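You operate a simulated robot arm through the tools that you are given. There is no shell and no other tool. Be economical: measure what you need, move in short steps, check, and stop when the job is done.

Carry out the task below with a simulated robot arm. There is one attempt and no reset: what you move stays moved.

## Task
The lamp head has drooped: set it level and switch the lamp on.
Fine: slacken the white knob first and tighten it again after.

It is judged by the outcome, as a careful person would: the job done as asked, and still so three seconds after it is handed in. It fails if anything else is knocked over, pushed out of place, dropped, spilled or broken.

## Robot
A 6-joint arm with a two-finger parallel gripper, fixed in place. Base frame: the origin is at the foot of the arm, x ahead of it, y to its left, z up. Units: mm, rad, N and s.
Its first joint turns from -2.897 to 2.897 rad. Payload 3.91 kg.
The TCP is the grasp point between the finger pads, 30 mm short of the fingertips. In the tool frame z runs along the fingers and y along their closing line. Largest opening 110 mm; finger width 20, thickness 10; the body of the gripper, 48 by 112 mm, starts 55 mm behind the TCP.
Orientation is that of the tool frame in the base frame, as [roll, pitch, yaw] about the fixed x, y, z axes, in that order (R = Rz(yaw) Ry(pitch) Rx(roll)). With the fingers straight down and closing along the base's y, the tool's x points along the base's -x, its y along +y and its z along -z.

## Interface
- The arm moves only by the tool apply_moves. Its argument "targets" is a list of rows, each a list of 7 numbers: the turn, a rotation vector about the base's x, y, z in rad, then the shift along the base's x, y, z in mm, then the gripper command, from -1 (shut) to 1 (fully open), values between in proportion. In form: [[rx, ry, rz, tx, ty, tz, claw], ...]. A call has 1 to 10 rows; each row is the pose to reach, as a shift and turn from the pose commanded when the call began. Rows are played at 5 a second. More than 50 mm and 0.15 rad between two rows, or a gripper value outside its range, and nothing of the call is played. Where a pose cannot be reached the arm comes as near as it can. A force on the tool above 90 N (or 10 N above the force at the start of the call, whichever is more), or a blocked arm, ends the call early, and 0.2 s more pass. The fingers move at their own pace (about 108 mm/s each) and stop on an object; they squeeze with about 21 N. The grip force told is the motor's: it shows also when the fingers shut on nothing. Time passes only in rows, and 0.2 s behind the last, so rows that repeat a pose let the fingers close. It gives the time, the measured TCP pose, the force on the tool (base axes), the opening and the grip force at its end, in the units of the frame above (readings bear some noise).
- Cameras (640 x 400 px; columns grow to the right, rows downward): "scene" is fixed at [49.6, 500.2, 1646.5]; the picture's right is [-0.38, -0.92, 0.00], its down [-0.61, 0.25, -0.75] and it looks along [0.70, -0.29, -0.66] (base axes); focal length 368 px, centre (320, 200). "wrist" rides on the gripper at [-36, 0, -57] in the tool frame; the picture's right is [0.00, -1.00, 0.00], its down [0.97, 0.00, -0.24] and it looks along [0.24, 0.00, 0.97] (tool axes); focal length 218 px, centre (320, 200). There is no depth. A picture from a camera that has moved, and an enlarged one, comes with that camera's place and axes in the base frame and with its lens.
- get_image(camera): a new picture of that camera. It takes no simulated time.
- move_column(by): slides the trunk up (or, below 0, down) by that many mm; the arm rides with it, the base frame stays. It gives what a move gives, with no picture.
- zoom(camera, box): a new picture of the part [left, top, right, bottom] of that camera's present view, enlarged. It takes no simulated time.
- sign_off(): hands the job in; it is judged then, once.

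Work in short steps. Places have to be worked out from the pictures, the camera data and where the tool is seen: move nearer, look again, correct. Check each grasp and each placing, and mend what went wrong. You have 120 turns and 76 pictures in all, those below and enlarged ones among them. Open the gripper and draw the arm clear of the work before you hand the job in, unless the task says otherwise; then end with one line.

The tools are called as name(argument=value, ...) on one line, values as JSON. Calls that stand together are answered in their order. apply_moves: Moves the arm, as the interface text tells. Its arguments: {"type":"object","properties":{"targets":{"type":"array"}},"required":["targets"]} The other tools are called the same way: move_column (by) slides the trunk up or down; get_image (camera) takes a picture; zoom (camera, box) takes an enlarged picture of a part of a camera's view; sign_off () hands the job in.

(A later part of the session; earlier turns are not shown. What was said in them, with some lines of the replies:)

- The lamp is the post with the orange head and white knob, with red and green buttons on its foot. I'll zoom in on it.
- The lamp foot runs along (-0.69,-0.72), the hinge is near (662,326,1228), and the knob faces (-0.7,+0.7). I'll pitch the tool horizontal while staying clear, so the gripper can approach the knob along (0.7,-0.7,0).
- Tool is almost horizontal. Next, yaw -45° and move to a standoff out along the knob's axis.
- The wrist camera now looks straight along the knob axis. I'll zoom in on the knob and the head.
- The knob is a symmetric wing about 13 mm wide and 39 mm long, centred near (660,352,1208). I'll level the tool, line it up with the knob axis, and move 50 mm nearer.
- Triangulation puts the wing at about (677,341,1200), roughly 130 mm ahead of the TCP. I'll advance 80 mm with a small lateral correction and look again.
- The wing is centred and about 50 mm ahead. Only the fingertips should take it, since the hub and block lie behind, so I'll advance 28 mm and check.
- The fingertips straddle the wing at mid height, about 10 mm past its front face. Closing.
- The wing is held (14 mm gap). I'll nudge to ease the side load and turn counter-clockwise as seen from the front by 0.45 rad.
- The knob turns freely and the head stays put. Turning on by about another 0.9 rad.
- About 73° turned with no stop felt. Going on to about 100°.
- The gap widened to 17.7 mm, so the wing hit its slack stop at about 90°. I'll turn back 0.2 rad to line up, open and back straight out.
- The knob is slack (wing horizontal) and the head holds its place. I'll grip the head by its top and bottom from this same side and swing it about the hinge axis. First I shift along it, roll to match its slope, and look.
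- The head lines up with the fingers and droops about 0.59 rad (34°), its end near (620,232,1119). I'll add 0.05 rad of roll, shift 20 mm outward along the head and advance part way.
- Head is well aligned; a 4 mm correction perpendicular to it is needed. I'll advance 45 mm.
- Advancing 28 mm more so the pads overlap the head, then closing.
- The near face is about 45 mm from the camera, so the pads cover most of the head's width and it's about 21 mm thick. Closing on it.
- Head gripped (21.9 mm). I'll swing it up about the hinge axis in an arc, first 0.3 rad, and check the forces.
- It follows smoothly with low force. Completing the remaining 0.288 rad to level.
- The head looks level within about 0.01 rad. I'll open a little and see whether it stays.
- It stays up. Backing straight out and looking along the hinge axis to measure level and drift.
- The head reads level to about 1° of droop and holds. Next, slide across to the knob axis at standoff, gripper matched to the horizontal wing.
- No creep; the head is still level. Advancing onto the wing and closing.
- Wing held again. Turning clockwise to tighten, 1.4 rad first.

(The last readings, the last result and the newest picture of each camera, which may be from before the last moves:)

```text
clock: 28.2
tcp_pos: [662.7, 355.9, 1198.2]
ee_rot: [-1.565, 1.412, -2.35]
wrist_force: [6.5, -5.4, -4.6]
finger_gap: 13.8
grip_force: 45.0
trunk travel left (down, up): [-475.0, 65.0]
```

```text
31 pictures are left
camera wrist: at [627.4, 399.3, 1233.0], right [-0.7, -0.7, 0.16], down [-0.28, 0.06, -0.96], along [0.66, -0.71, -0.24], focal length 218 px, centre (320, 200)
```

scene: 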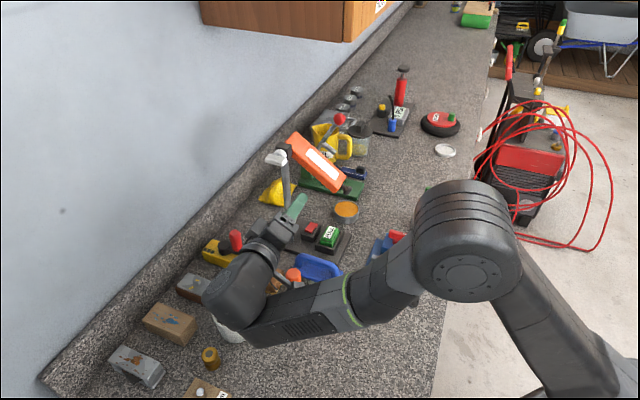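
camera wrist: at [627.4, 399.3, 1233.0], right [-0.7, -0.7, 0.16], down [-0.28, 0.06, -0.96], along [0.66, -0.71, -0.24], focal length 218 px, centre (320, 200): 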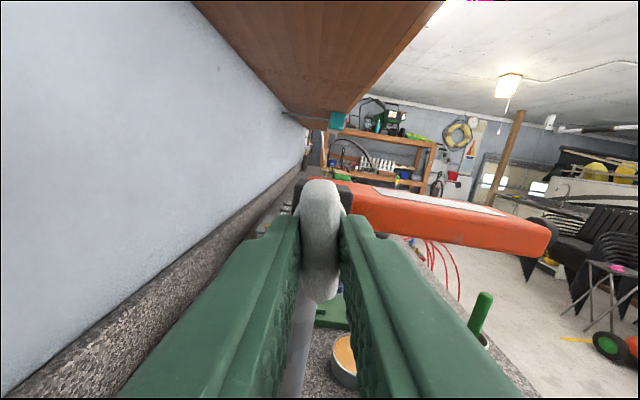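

Turning on past vertical to feel the tight stop.

apply_moves(targets=[[0.08, -0.08, 0, 0, 0, 0, -1], [0.14, -0.14, 0, 0, 0, 0, -1], [0.2, -0.2, 0, 0, 0, 0, -1], [0.25, -0.25, 0, 0, 0, 0, -1], [0.25, -0.25, 0, 0, 0, 0, -1]])

get_image(camera="wrist")

zoom(camera="scene", box=[240, 110, 400, 210])

```text
clock: 29.4
tcp_pos: [663.5, 356.9, 1198.7]
ee_rot: [1.564, 1.376, 0.779]
wrist_force: [7.7, -1.2, -1.0]
finger_gap: 17.8
grip_force: 45.0
trunk travel left (down, up): [-475.0, 65.0]
```

```text
30 pictures are left
camera wrist: at [618.4, 390.7, 1232.9], right [-0.69, -0.69, -0.19], down [-0.04, 0.3, -0.95], along [0.72, -0.65, -0.23], focal length 218 px, centre (320, 200)
```

wrist: 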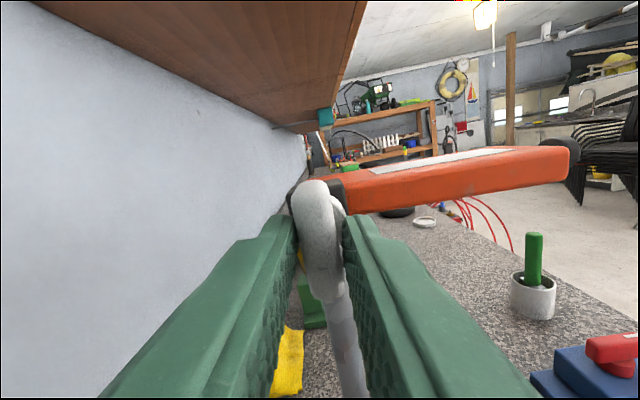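

```text
4.00 times, centred on (320, 160) of scene
camera zoom: at [49.6, 500.2, 1646.5], right [-0.38, -0.92, 0.0], down [-0.61, 0.25, -0.75], along [0.7, -0.29, -0.66], focal length 1471 px, centre (320, 360)
```

zoom: 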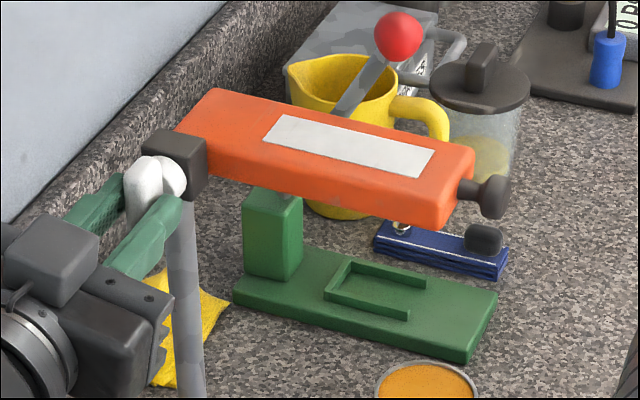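

The gap widened to 17.8 mm with the wing vertical, so it's at the tight stop and the head is still level. I'll realign, open and back out.

apply_moves(targets=[[-0.08, 0.08, 0, 0, 0, 0, -1], [-0.12, 0.12, 0, 0, 0, 0, -0.8], [-0.13, 0.13, 0, 0, 0, 0, -0.3], [-0.13, 0.13, 0, 0, 0, 0, -0.3], [-0.13, 0.13, 0, -20, 20, 0, -0.3], [-0.13, 0.13, 0, -45, 45, 0, -0.3], [-0.13, 0.13, 0, -75, 75, 10, -0.3]])

get_image(camera="wrist")

zoom(camera="wrist", box=[280, 130, 440, 230])

```text
clock: 31.0
tcp_pos: [586.6, 432.3, 1208.5]
ee_rot: [1.298, 1.561, 0.514]
wrist_force: [0.4, -0.2, 0.1]
finger_gap: 38.5
grip_force: 0.0
trunk travel left (down, up): [-475.0, 65.0]
```

```text
28 pictures are left
camera wrist: at [546.6, 471.0, 1243.5], right [-0.71, -0.71, -0.01], down [-0.16, 0.17, -0.97], along [0.69, -0.69, -0.24], focal length 218 px, centre (320, 200)
```

wrist: 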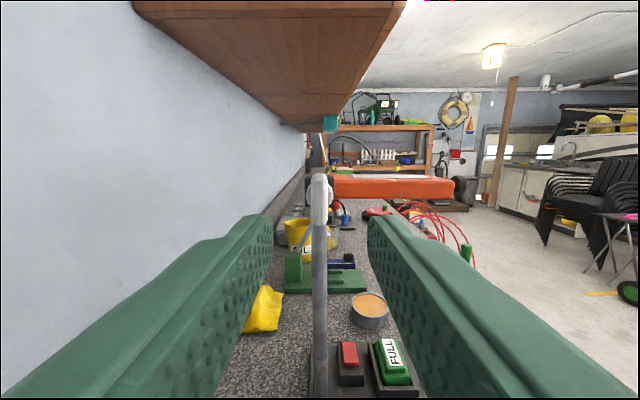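

```text
4.00 times, centred on (360, 180) of wrist
camera zoom: at [546.6, 471.0, 1243.5], right [-0.71, -0.71, -0.01], down [-0.16, 0.17, -0.97], along [0.69, -0.69, -0.24], focal length 873 px, centre (160, 280)
```

zoom: 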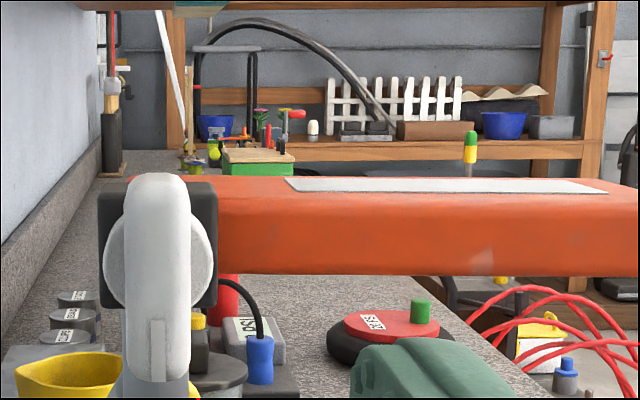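

The knob is tight, and the head is level within about 1°. Now for the red rocker switch on the foot; I'll look closely at it.

zoom(camera="scene", box=[280, 210, 360, 260])

zoom(camera="wrist", box=[304, 325, 424, 400])

```text
8.00 times, centred on (320, 235) of scene
camera zoom: at [49.6, 500.2, 1646.5], right [-0.38, -0.92, 0.0], down [-0.61, 0.25, -0.75], along [0.7, -0.29, -0.66], focal length 2942 px, centre (320, -80)
```

zoom: 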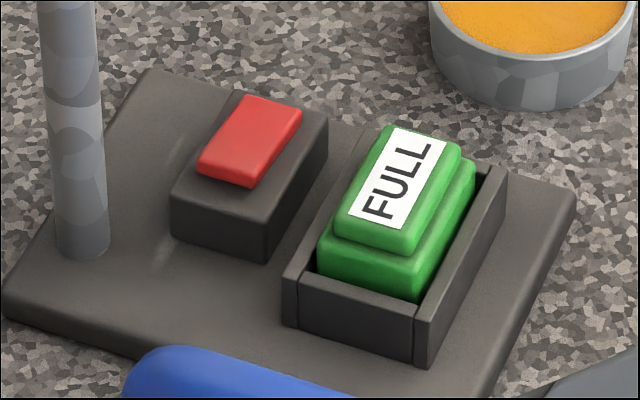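

```text
5.33 times, centred on (364, 362) of wrist
camera zoom: at [546.6, 471.0, 1243.5], right [-0.71, -0.71, -0.01], down [-0.16, 0.17, -0.97], along [0.69, -0.69, -0.24], focal length 1164 px, centre (85, -667)
```

zoom: 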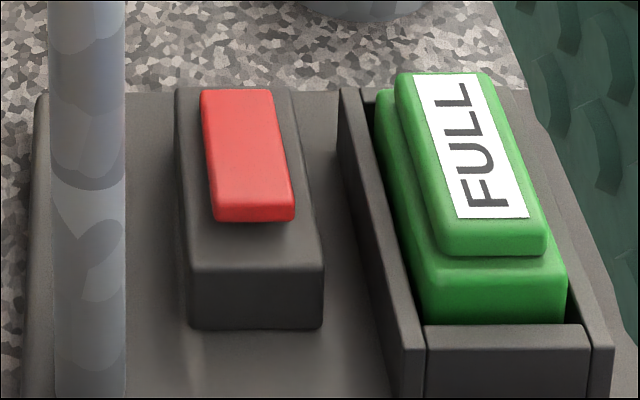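

The rocker's long axis points along (0.7,-0.7) and its near end looks raised, around (672,288,~978). I'll come from the robot side with a down-sloping tool to stay clear of the head and post. First I yaw back to face +x.

apply_moves(targets=[[0, 0, 0.13, -15, -10, -10, -0.6], [0, 0, 0.26, -30, -25, -20, -1], [0, 0, 0.39, -40, -45, -30, -1], [0, 0, 0.52, -46, -65, -40, -1], [0, 0, 0.65, -46, -85, -50, -1], [0, 0, 0.785, -46, -100, -60, -1]])

apply_moves(targets=[[0, 0.14, 0, 5, -5, -5, -1], [0, 0.28, 0, 10, -12, -15, -1], [0, 0.42, 0, 15, -20, -25, -1], [0, 0.56, 0, 20, -28, -35, -1], [0, 0.7, 0, 30, -35, -45, -1], [0, 0.82, 0, 40, -42, -55, -1], [0, 0.92, 0, 50, -42, -60, -1], [0, 0.92, 0, 50, -42, -60, -1]])

get_image(camera="wrist")

get_image(camera="scene")

```text
clock: 32.4
tcp_pos: [541.2, 331.8, 1149.2]
ee_rot: [1.519, 1.561, 1.523]
wrist_force: [-0.3, 0.2, 0.2]
finger_gap: 0.0
grip_force: 20.7
trunk travel left (down, up): [-475.0, 65.0]
```

```text
clock: 34.2
tcp_pos: [592.6, 289.8, 1089.0]
ee_rot: [3.134, 0.653, 3.128]
wrist_force: [0.1, 0.1, 0.4]
finger_gap: 0.0
grip_force: 21.1
trunk travel left (down, up): [-475.0, 65.0]
```

```text
24 pictures are left
camera wrist: at [585.9, 287.8, 1155.8], right [-0.01, -1.0, -0.01], down [-0.92, 0.01, -0.4], along [0.4, 0.0, -0.92], focal length 218 px, centre (320, 200)
```

wrist: 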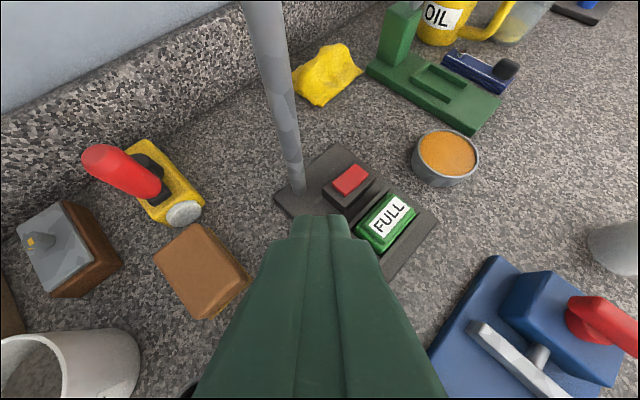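

```text
23 pictures are left
```

scene: 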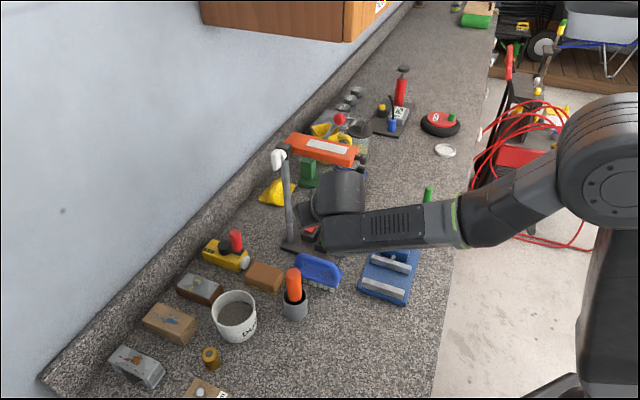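

zoom(camera="wrist", box=[272, 130, 432, 230])

```text
4.00 times, centred on (352, 180) of wrist
camera zoom: at [585.9, 287.8, 1155.8], right [-0.01, -1.0, -0.01], down [-0.92, 0.01, -0.4], along [0.4, 0.0, -0.92], focal length 873 px, centre (192, 280)
```

zoom: 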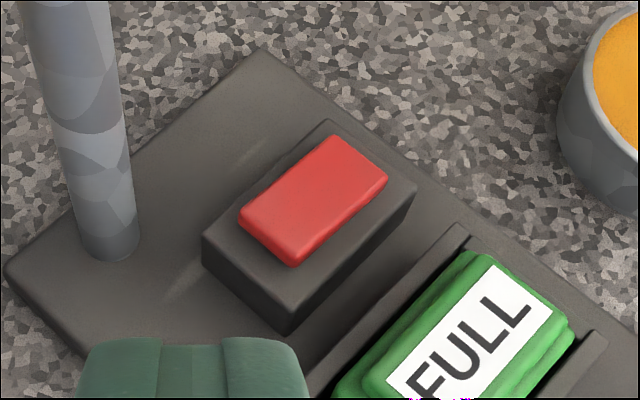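

The near-left end of the rocker is clearly the raised one. The wrist housing could come near the lamp head at this tilt, so I'll flatten the tool by 0.25 rad while moving to hover about 15 mm above that end, near (677,268,982).

apply_moves(targets=[[0, -0.125, 0, 5, -5, -5, -1], [0, -0.25, 0, 10, -10, -15, -1], [0, -0.25, 0, 30, -16, -30, -1], [0, -0.25, 0, 50, -20, -48, -1], [0, -0.25, 0, 60, -20, -60, -1], [0, -0.25, 0, 60, -20, -60, -1]])

get_image(camera="wrist")

get_image(camera="scene")

```text
clock: 35.6
tcp_pos: [649.4, 268.5, 1030.3]
ee_rot: [3.129, 0.903, 3.126]
wrist_force: [-0.4, 0.7, -0.5]
finger_gap: 0.1
grip_force: 21.2
trunk travel left (down, up): [-475.0, 65.0]
```

```text
21 pictures are left
camera wrist: at [629.3, 268.1, 1092.0], right [-0.01, -1.0, -0.01], down [-0.79, 0.01, -0.61], along [0.61, 0.0, -0.79], focal length 218 px, centre (320, 200)
```

wrist: 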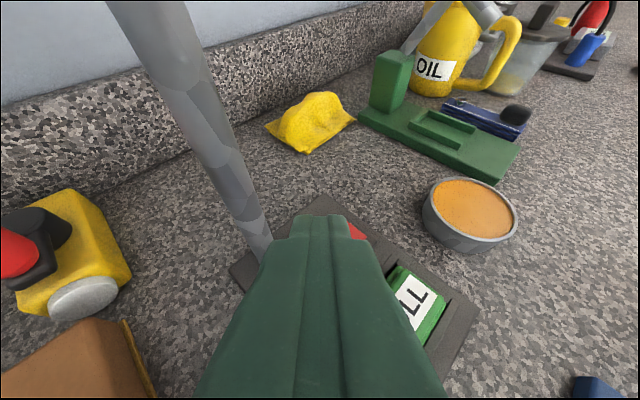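

```text
20 pictures are left
```

scene: 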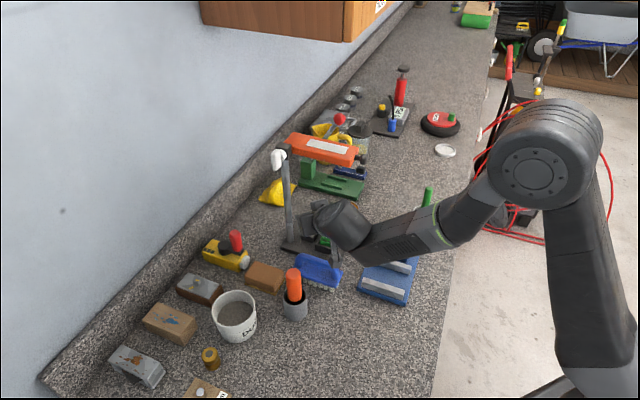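

Rocker location is confirmed (the visible far corner matches the prediction). I'll go 10 mm forward and descend in small steps, watching the force.

apply_moves(targets=[[0, 0, 0, 10, 0, -6, -1], [0, 0, 0, 10, 0, -12, -1], [0, 0, 0, 10, 0, -16, -1], [0, 0, 0, 10, 0, -19, -1]])

zoom(camera="scene", box=[270, 190, 366, 250])

zoom(camera="wrist", box=[240, 170, 400, 270])

```text
clock: 36.6
tcp_pos: [660.9, 269.6, 1010.3]
ee_rot: [3.128, 0.903, 3.124]
wrist_force: [0.7, -0.4, 0.5]
finger_gap: 0.0
grip_force: 20.7
trunk travel left (down, up): [-475.0, 65.0]
```

```text
6.67 times, centred on (318, 220) of scene
camera zoom: at [49.6, 500.2, 1646.5], right [-0.38, -0.92, 0.0], down [-0.61, 0.25, -0.75], along [0.7, -0.29, -0.66], focal length 2451 px, centre (333, 67)
```

zoom: 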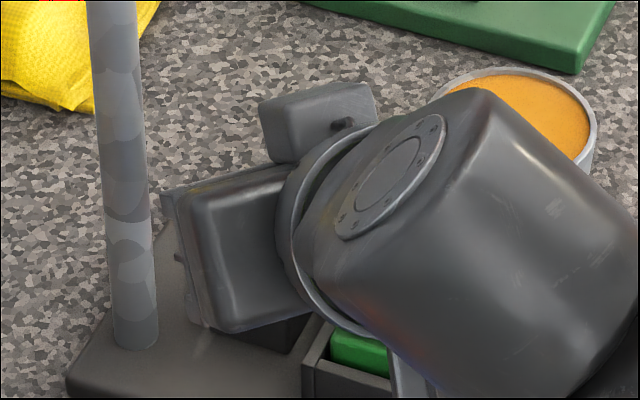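

```text
4.00 times, centred on (320, 220) of wrist
camera zoom: at [638.9, 267.6, 1072.7], right [-0.01, -1.0, -0.01], down [-0.79, 0.01, -0.61], along [0.61, 0.0, -0.79], focal length 873 px, centre (320, 120)
```

zoom: 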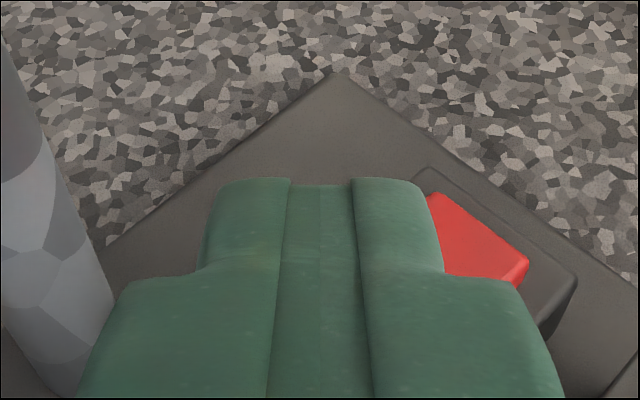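

No contact yet at an edge height of about 984. Lowering further.

apply_moves(targets=[[0, 0, 0, 0, 0, -2, -1], [0, 0, 0, 0, 0, -4, -1], [0, 0, 0, 0, 0, -6, -1]])

zoom(camera="wrist", box=[240, 170, 400, 270])

```text
clock: 37.4
tcp_pos: [661.9, 269.6, 1005.4]
ee_rot: [3.128, 0.903, 3.125]
wrist_force: [0.2, -0.2, -0.3]
finger_gap: 0.1
grip_force: 20.6
trunk travel left (down, up): [-475.0, 65.0]
```

```text
4.00 times, centred on (320, 220) of wrist
camera zoom: at [639.3, 267.6, 1067.0], right [-0.01, -1.0, -0.01], down [-0.79, 0.01, -0.61], along [0.61, 0.0, -0.79], focal length 873 px, centre (320, 120)
```

zoom: 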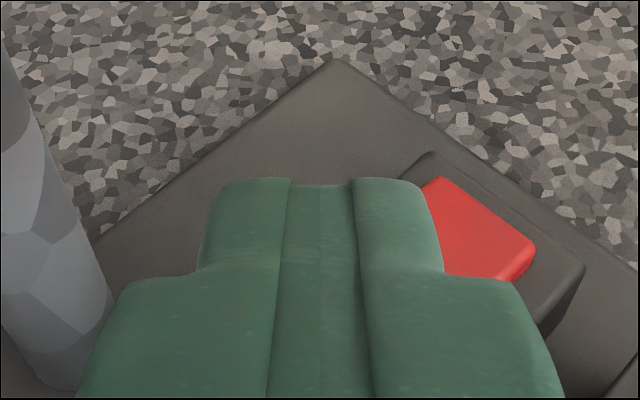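

Still no contact. Lowering 6 mm more.

apply_moves(targets=[[0, 0, 0, 1, 0, -2, -1], [0, 0, 0, 1, 0, -4, -1], [0, 0, 0, 1, 0, -6, -1]])

zoom(camera="wrist", box=[240, 170, 400, 270])

```text
clock: 38.2
tcp_pos: [662.4, 271.1, 998.2]
ee_rot: [3.129, 0.902, 3.124]
wrist_force: [-0.4, -0.9, 0.0]
finger_gap: 0.3
grip_force: 21.2
trunk travel left (down, up): [-475.0, 65.0]
```

```text
4.00 times, centred on (320, 220) of wrist
camera zoom: at [640.2, 267.7, 1060.8], right [-0.01, -1.0, -0.01], down [-0.79, 0.01, -0.61], along [0.61, 0.0, -0.79], focal length 873 px, centre (320, 120)
```

zoom: 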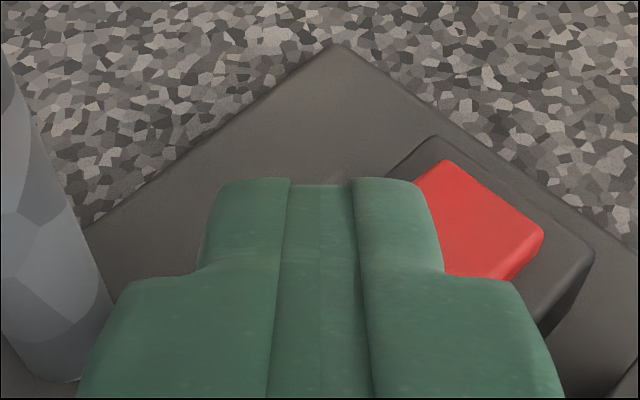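

The parallax says the rocker sits lower (top at about 965). I'll shift slightly inward and keep descending.

apply_moves(targets=[[0, 0, 0, 4, -3, 0, -1], [0, 0, 0, 4, -3, -2, -1], [0, 0, 0, 4, -3, -4, -1], [0, 0, 0, 4, -3, -5, -1]])

zoom(camera="wrist", box=[240, 170, 400, 270])

```text
clock: 39.2
tcp_pos: [666.2, 266.1, 993.8]
ee_rot: [3.129, 0.902, 3.124]
wrist_force: [0.5, -0.7, 0.0]
finger_gap: 0.0
grip_force: 21.4
trunk travel left (down, up): [-475.0, 65.0]
```

```text
4.00 times, centred on (320, 220) of wrist
camera zoom: at [644.3, 264.7, 1055.9], right [-0.01, -1.0, -0.01], down [-0.79, 0.01, -0.61], along [0.61, 0.0, -0.79], focal length 873 px, centre (320, 120)
```

zoom: 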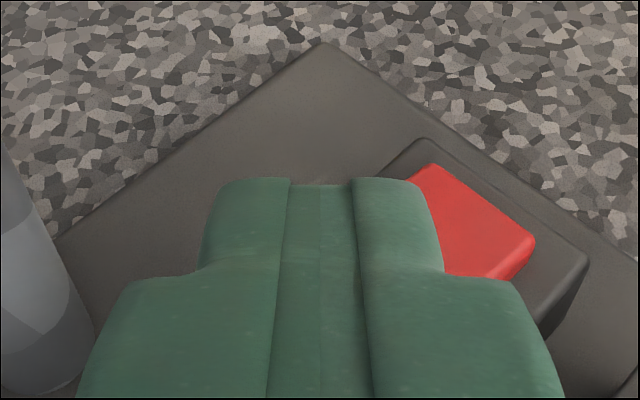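

Lowest edge is about 967, with still no force. Going on down 6 mm.

apply_moves(targets=[[0, 0, 0, 0, 0, -2, -1], [0, 0, 0, 0, 0, -4, -1], [0, 0, 0, 0, 0, -6, -1]])

zoom(camera="wrist", box=[240, 170, 400, 270])

```text
clock: 40.0
tcp_pos: [666.1, 267.1, 988.3]
ee_rot: [3.129, 0.903, 3.126]
wrist_force: [0.4, 0.1, 0.0]
finger_gap: 0.0
grip_force: 21.0
trunk travel left (down, up): [-475.0, 65.0]
```

```text
4.00 times, centred on (320, 220) of wrist
camera zoom: at [644.1, 264.7, 1050.1], right [-0.01, -1.0, -0.01], down [-0.79, 0.01, -0.61], along [0.61, 0.0, -0.79], focal length 873 px, centre (320, 120)
```

zoom: 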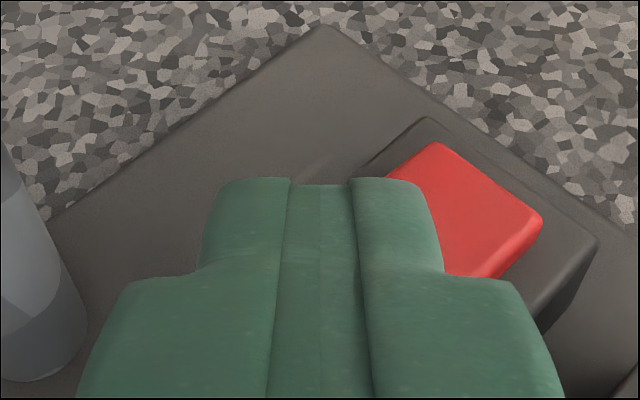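

Refined estimate: the near end is around (686,263,~962), so I'm at its very edge. I'll lift 12 mm, move inward (+7,-5) and descend again.

apply_moves(targets=[[0, 0, 0, 0, 0, 8, -1], [0, 0, 0, 3, -2, 12, -1], [0, 0, 0, 7, -5, 12, -1], [0, 0, 0, 7, -5, 8, -1], [0, 0, 0, 7, -5, 4, -1], [0, 0, 0, 7, -5, 1, -1], [0, 0, 0, 7, -5, -1, -1]])

zoom(camera="wrist", box=[240, 170, 400, 270])

```text
clock: 41.6
tcp_pos: [673.8, 261.5, 986.3]
ee_rot: [3.13, 0.903, 3.128]
wrist_force: [-0.3, 0.3, -0.1]
finger_gap: 0.0
grip_force: 20.8
trunk travel left (down, up): [-475.0, 65.0]
```

```text
4.00 times, centred on (320, 220) of wrist
camera zoom: at [651.0, 259.8, 1048.6], right [-0.01, -1.0, -0.01], down [-0.79, 0.01, -0.61], along [0.61, 0.0, -0.79], focal length 873 px, centre (320, 120)
```

zoom: 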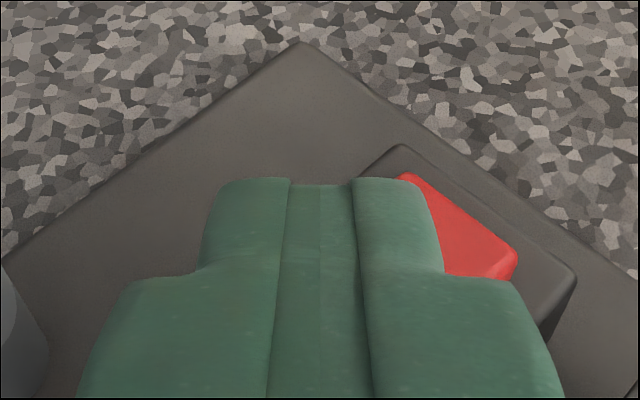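

apply_moves(targets=[[0, 0, 0, 0, 0, -2, -1], [0, 0, 0, 0, 0, -4, -1], [0, 0, 0, 0, 0, -6, -1], [0, 0, 0, 0, 0, -6, -1]])

zoom(camera="wrist", box=[240, 170, 400, 270])

```text
clock: 42.6
tcp_pos: [672.9, 260.5, 981.0]
ee_rot: [3.127, 0.903, 3.126]
wrist_force: [-0.6, -0.3, -0.2]
finger_gap: 0.0
grip_force: 21.0
trunk travel left (down, up): [-475.0, 65.0]
```

```text
4.00 times, centred on (320, 220) of wrist
camera zoom: at [651.0, 259.3, 1042.7], right [-0.01, -1.0, -0.01], down [-0.79, 0.01, -0.61], along [0.61, 0.0, -0.79], focal length 873 px, centre (320, 120)
```

zoom: 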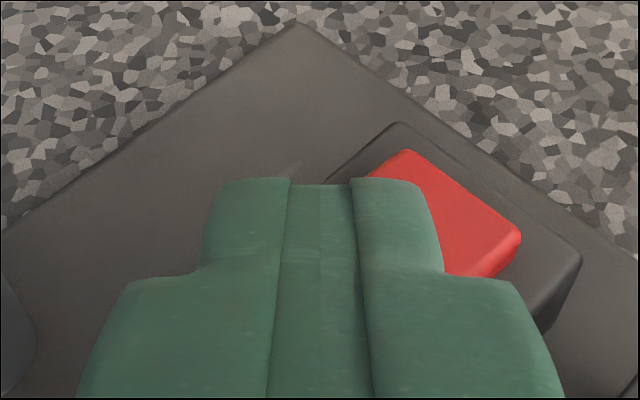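

Still no contact at about 954.5. My heights are a little off, so I'll keep going down gently and watch for force or rocker motion.

apply_moves(targets=[[0, 0, 0, 0.5, 0, -1, -1], [0, 0, 0, 1, 0, -2, -1], [0, 0, 0, 1.5, 0, -3, -1], [0, 0, 0, 2, 0, -4, -1], [0, 0, 0, 2, 0, -4, -1]])

zoom(camera="wrist", box=[240, 170, 400, 270])

```text
clock: 43.8
tcp_pos: [674.8, 261.5, 976.3]
ee_rot: [3.128, 0.902, 3.125]
wrist_force: [0.0, -0.2, 0.1]
finger_gap: 0.0
grip_force: 20.8
trunk travel left (down, up): [-475.0, 65.0]
```

```text
4.00 times, centred on (320, 220) of wrist
camera zoom: at [653.3, 260.1, 1039.2], right [-0.01, -1.0, -0.01], down [-0.79, 0.01, -0.61], along [0.61, 0.0, -0.79], focal length 873 px, centre (320, 120)
```

zoom: 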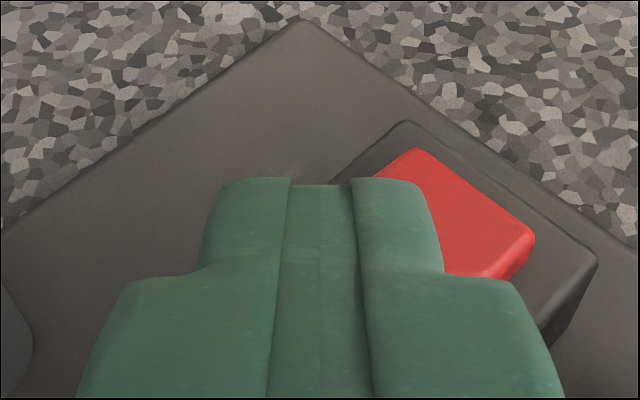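

No force has registered, yet the finger should already be at rocker height. It may already have tipped, so I'll lift clear and look at it.

apply_moves(targets=[[0, 0, 0, 0, 0, 12, -1], [0, 0, 0, -20, 5, 30, -1], [0, 0, 0, -45, 10, 50, -1], [0, 0, 0, -75, 20, 75, -1]])

zoom(camera="wrist", box=[240, 110, 400, 210])

get_image(camera="scene")

```text
clock: 44.8
tcp_pos: [599.6, 281.5, 1051.9]
ee_rot: [3.13, 0.905, 3.127]
wrist_force: [0.6, 0.2, -0.2]
finger_gap: 0.2
grip_force: 21.0
trunk travel left (down, up): [-475.0, 65.0]
```

```text
4.00 times, centred on (320, 160) of wrist
camera zoom: at [576.6, 279.3, 1114.2], right [-0.01, -1.0, -0.01], down [-0.79, 0.01, -0.61], along [0.61, 0.0, -0.79], focal length 873 px, centre (320, 360)
```

zoom: 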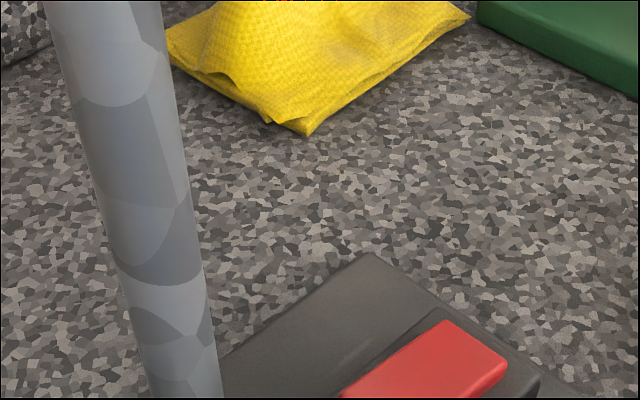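

```text
9 pictures are left
```

scene: 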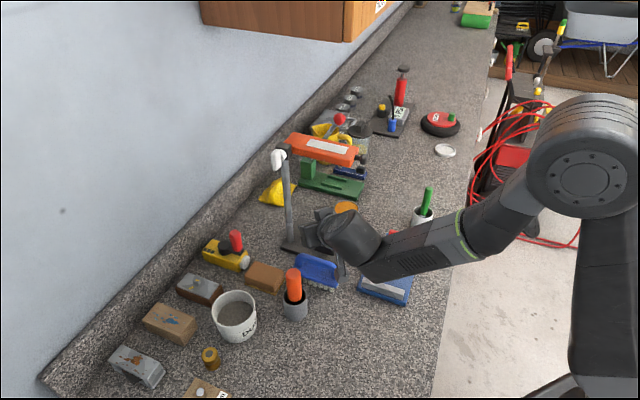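

I'll return to the earlier viewing pose to compare the rocker directly with the first close picture.

apply_moves(targets=[[0, 0.12, 0, -3, 4, 15, -1], [0, 0.25, 0, -7, 8, 37, -1], [0, 0.25, 0, -7, 8, 37, -1]])

zoom(camera="wrist", box=[272, 130, 432, 230])

```text
clock: 45.6
tcp_pos: [592.4, 289.1, 1089.4]
ee_rot: [3.133, 0.653, 3.129]
wrist_force: [0.1, 0.5, 0.1]
finger_gap: 0.2
grip_force: 21.0
trunk travel left (down, up): [-475.0, 65.0]
```

```text
4.00 times, centred on (352, 180) of wrist
camera zoom: at [587.1, 287.9, 1154.9], right [-0.01, -1.0, -0.01], down [-0.92, 0.01, -0.4], along [0.4, 0.0, -0.92], focal length 873 px, centre (192, 280)
```

zoom: 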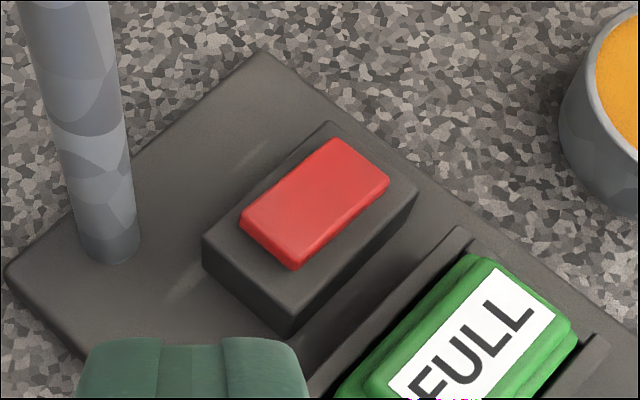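

The rocker is untouched. Re-triangulating from the scene and wrist cameras puts it lower and farther, around (700,262,935), so the finger simply hadn't reached it. I'll go back over it and descend along that sight line.

apply_moves(targets=[[0, -0.12, 0, 10, -5, -25, -1], [0, -0.25, 0, 25, -10, -55, -1], [0, -0.25, 0, 50, -16, -80, -1], [0, -0.25, 0, 80, -22, -108, -1], [0, -0.25, 0, 82, -22.5, -112, -1], [0, -0.25, 0, 84, -23, -116, -1], [0, -0.25, 0, 84, -23, -116, -1]])

apply_moves(targets=[[0, 0, 0, 1, -0.2, -2, -1], [0, 0, 0, 2, -0.5, -4, -1], [0, 0, 0, 2, -0.5, -4, -1]])

apply_moves(targets=[[0, 0, 0, 1, -0.2, -2, -1], [0, 0, 0, 2, -0.5, -4, -1], [0, 0, 0, 2, -0.5, -4, -1]])

```text
clock: 47.2
tcp_pos: [677.3, 267.0, 974.2]
ee_rot: [3.129, 0.903, 3.127]
wrist_force: [-1.7, 0.4, 4.1]
finger_gap: 0.2
grip_force: 21.0
trunk travel left (down, up): [-475.0, 65.0]
```

```text
clock: 48.0
tcp_pos: [677.0, 266.1, 972.5]
ee_rot: [3.126, 0.907, 3.123]
wrist_force: [-7.8, 3.9, 34.0]
finger_gap: 0.0
grip_force: 20.9
trunk travel left (down, up): [-475.0, 65.0]
```

```text
clock: 48.8
tcp_pos: [677.8, 265.4, 972.3]
ee_rot: [3.123, 0.914, 3.121]
wrist_force: [-14.9, 7.4, 62.3]
finger_gap: 0.0
grip_force: 21.3
trunk travel left (down, up): [-475.0, 65.0]
```

Contact was made at an edge height of about 946, and the force rose to 62 N, so it's bottomed out. I'll lift off and look at the rocker.

apply_moves(targets=[[0, 0, 0, -2, 0, 10, -1], [0, 0, 0, -30, 5, 40, -1], [0, 0.1, 0, -60, 15, 80, -1], [0, 0.25, 0, -88, 24, 124, -1], [0, 0.25, 0, -88, 24, 124, -1]])

zoom(camera="wrist", box=[272, 130, 432, 230])

```text
refused: row 3 steps farther than a row can; nothing moved
```

```text
4.00 times, centred on (352, 180) of wrist
camera zoom: at [654.2, 263.7, 1034.2], right [-0.01, -1.0, -0.01], down [-0.78, 0.01, -0.62], along [0.62, 0.01, -0.78], focal length 873 px, centre (192, 280)
```

zoom: 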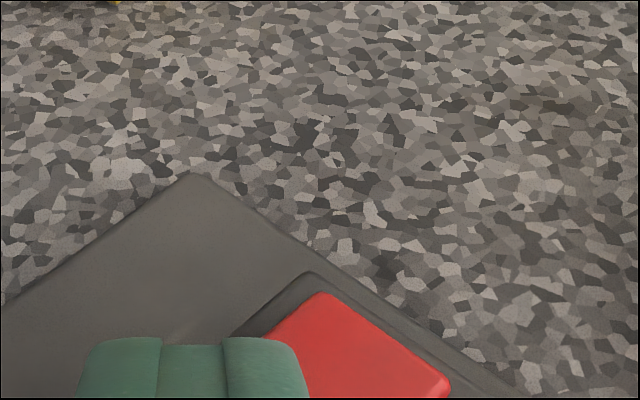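

A row was too long. Lifting again with smaller steps.

apply_moves(targets=[[0, 0, 0, -2, 0, 10, -1], [0, 0, 0, -22, 5, 40, -1], [0, 0.1, 0, -45, 10, 75, -1], [0, 0.2, 0, -68, 17, 105, -1], [0, 0.25, 0, -85, 23, 120, -1], [0, 0.25, 0, -85, 23, 120, -1]])

zoom(camera="wrist", box=[272, 130, 432, 230])

```text
clock: 50.2
tcp_pos: [595.0, 289.6, 1085.2]
ee_rot: [3.136, 0.652, 3.129]
wrist_force: [0.5, 0.6, 1.1]
finger_gap: 0.0
grip_force: 21.1
trunk travel left (down, up): [-475.0, 65.0]
```

```text
4.00 times, centred on (352, 180) of wrist
camera zoom: at [590.6, 287.6, 1150.7], right [-0.01, -1.0, -0.01], down [-0.92, 0.01, -0.4], along [0.4, 0.0, -0.92], focal length 873 px, centre (192, 280)
```

zoom: 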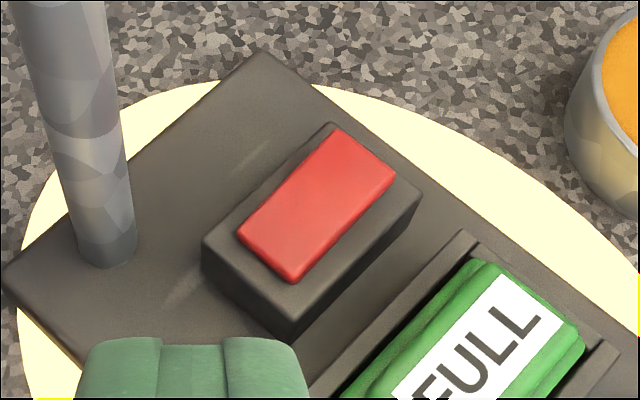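

The rocker flipped and a pool of light shows under the lamp, so it's on. Now I withdraw the arm, open the gripper, and do a last check.

apply_moves(targets=[[0, 0, 0, -35, 0, 10, -1], [0, 0, 0, -70, 0, 35, -0.5], [0, 0, 0, -105, 0, 65, 0], [0, 0, 0, -140, 0, 95, 0.5], [0, 0, 0, -175, 0, 125, 0.5], [0, 0, 0, -205, -20, 155, 0.5], [0, 0, 0, -225, -50, 175, 0.5], [0, 0, 0, -230, -90, 180, 0.5], [0, 0, 0, -230, -130, 180, 0.5]])

get_image(camera="scene")

zoom(camera="scene", box=[240, 110, 400, 210])

```text
clock: 52.2
tcp_pos: [363.4, 158.7, 1264.7]
ee_rot: [3.132, 0.653, 3.131]
wrist_force: [-0.2, 0.8, 0.0]
finger_gap: 82.5
grip_force: 0.1
trunk travel left (down, up): [-475.0, 65.0]
```

```text
5 pictures are left
```

scene: 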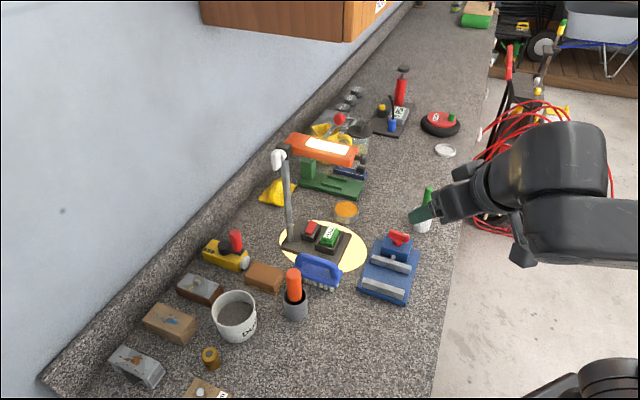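

```text
4.00 times, centred on (320, 160) of scene
camera zoom: at [49.6, 500.2, 1646.5], right [-0.38, -0.92, 0.0], down [-0.61, 0.25, -0.75], along [0.7, -0.29, -0.66], focal length 1471 px, centre (320, 360)
```

zoom: 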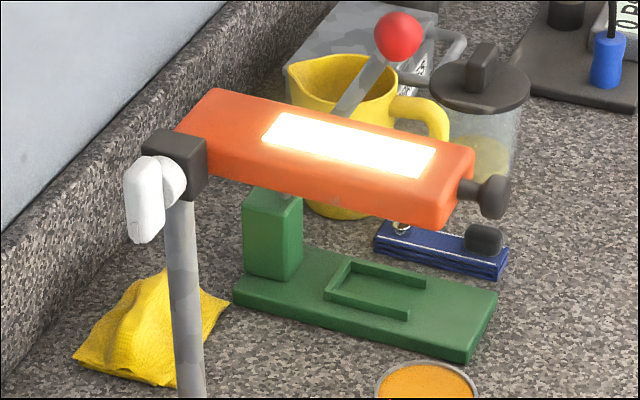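

The lamp is lit, the head is level, and the knob wing is back at its tight position. Nothing else has moved and the arm is clear, so I'm handing in.

sign_off()

```text
The job is handed in.
```

The lamp head is level to within about 1–1.5°, the white knob was slackened first and tightened again after, and the lamp is switched on.
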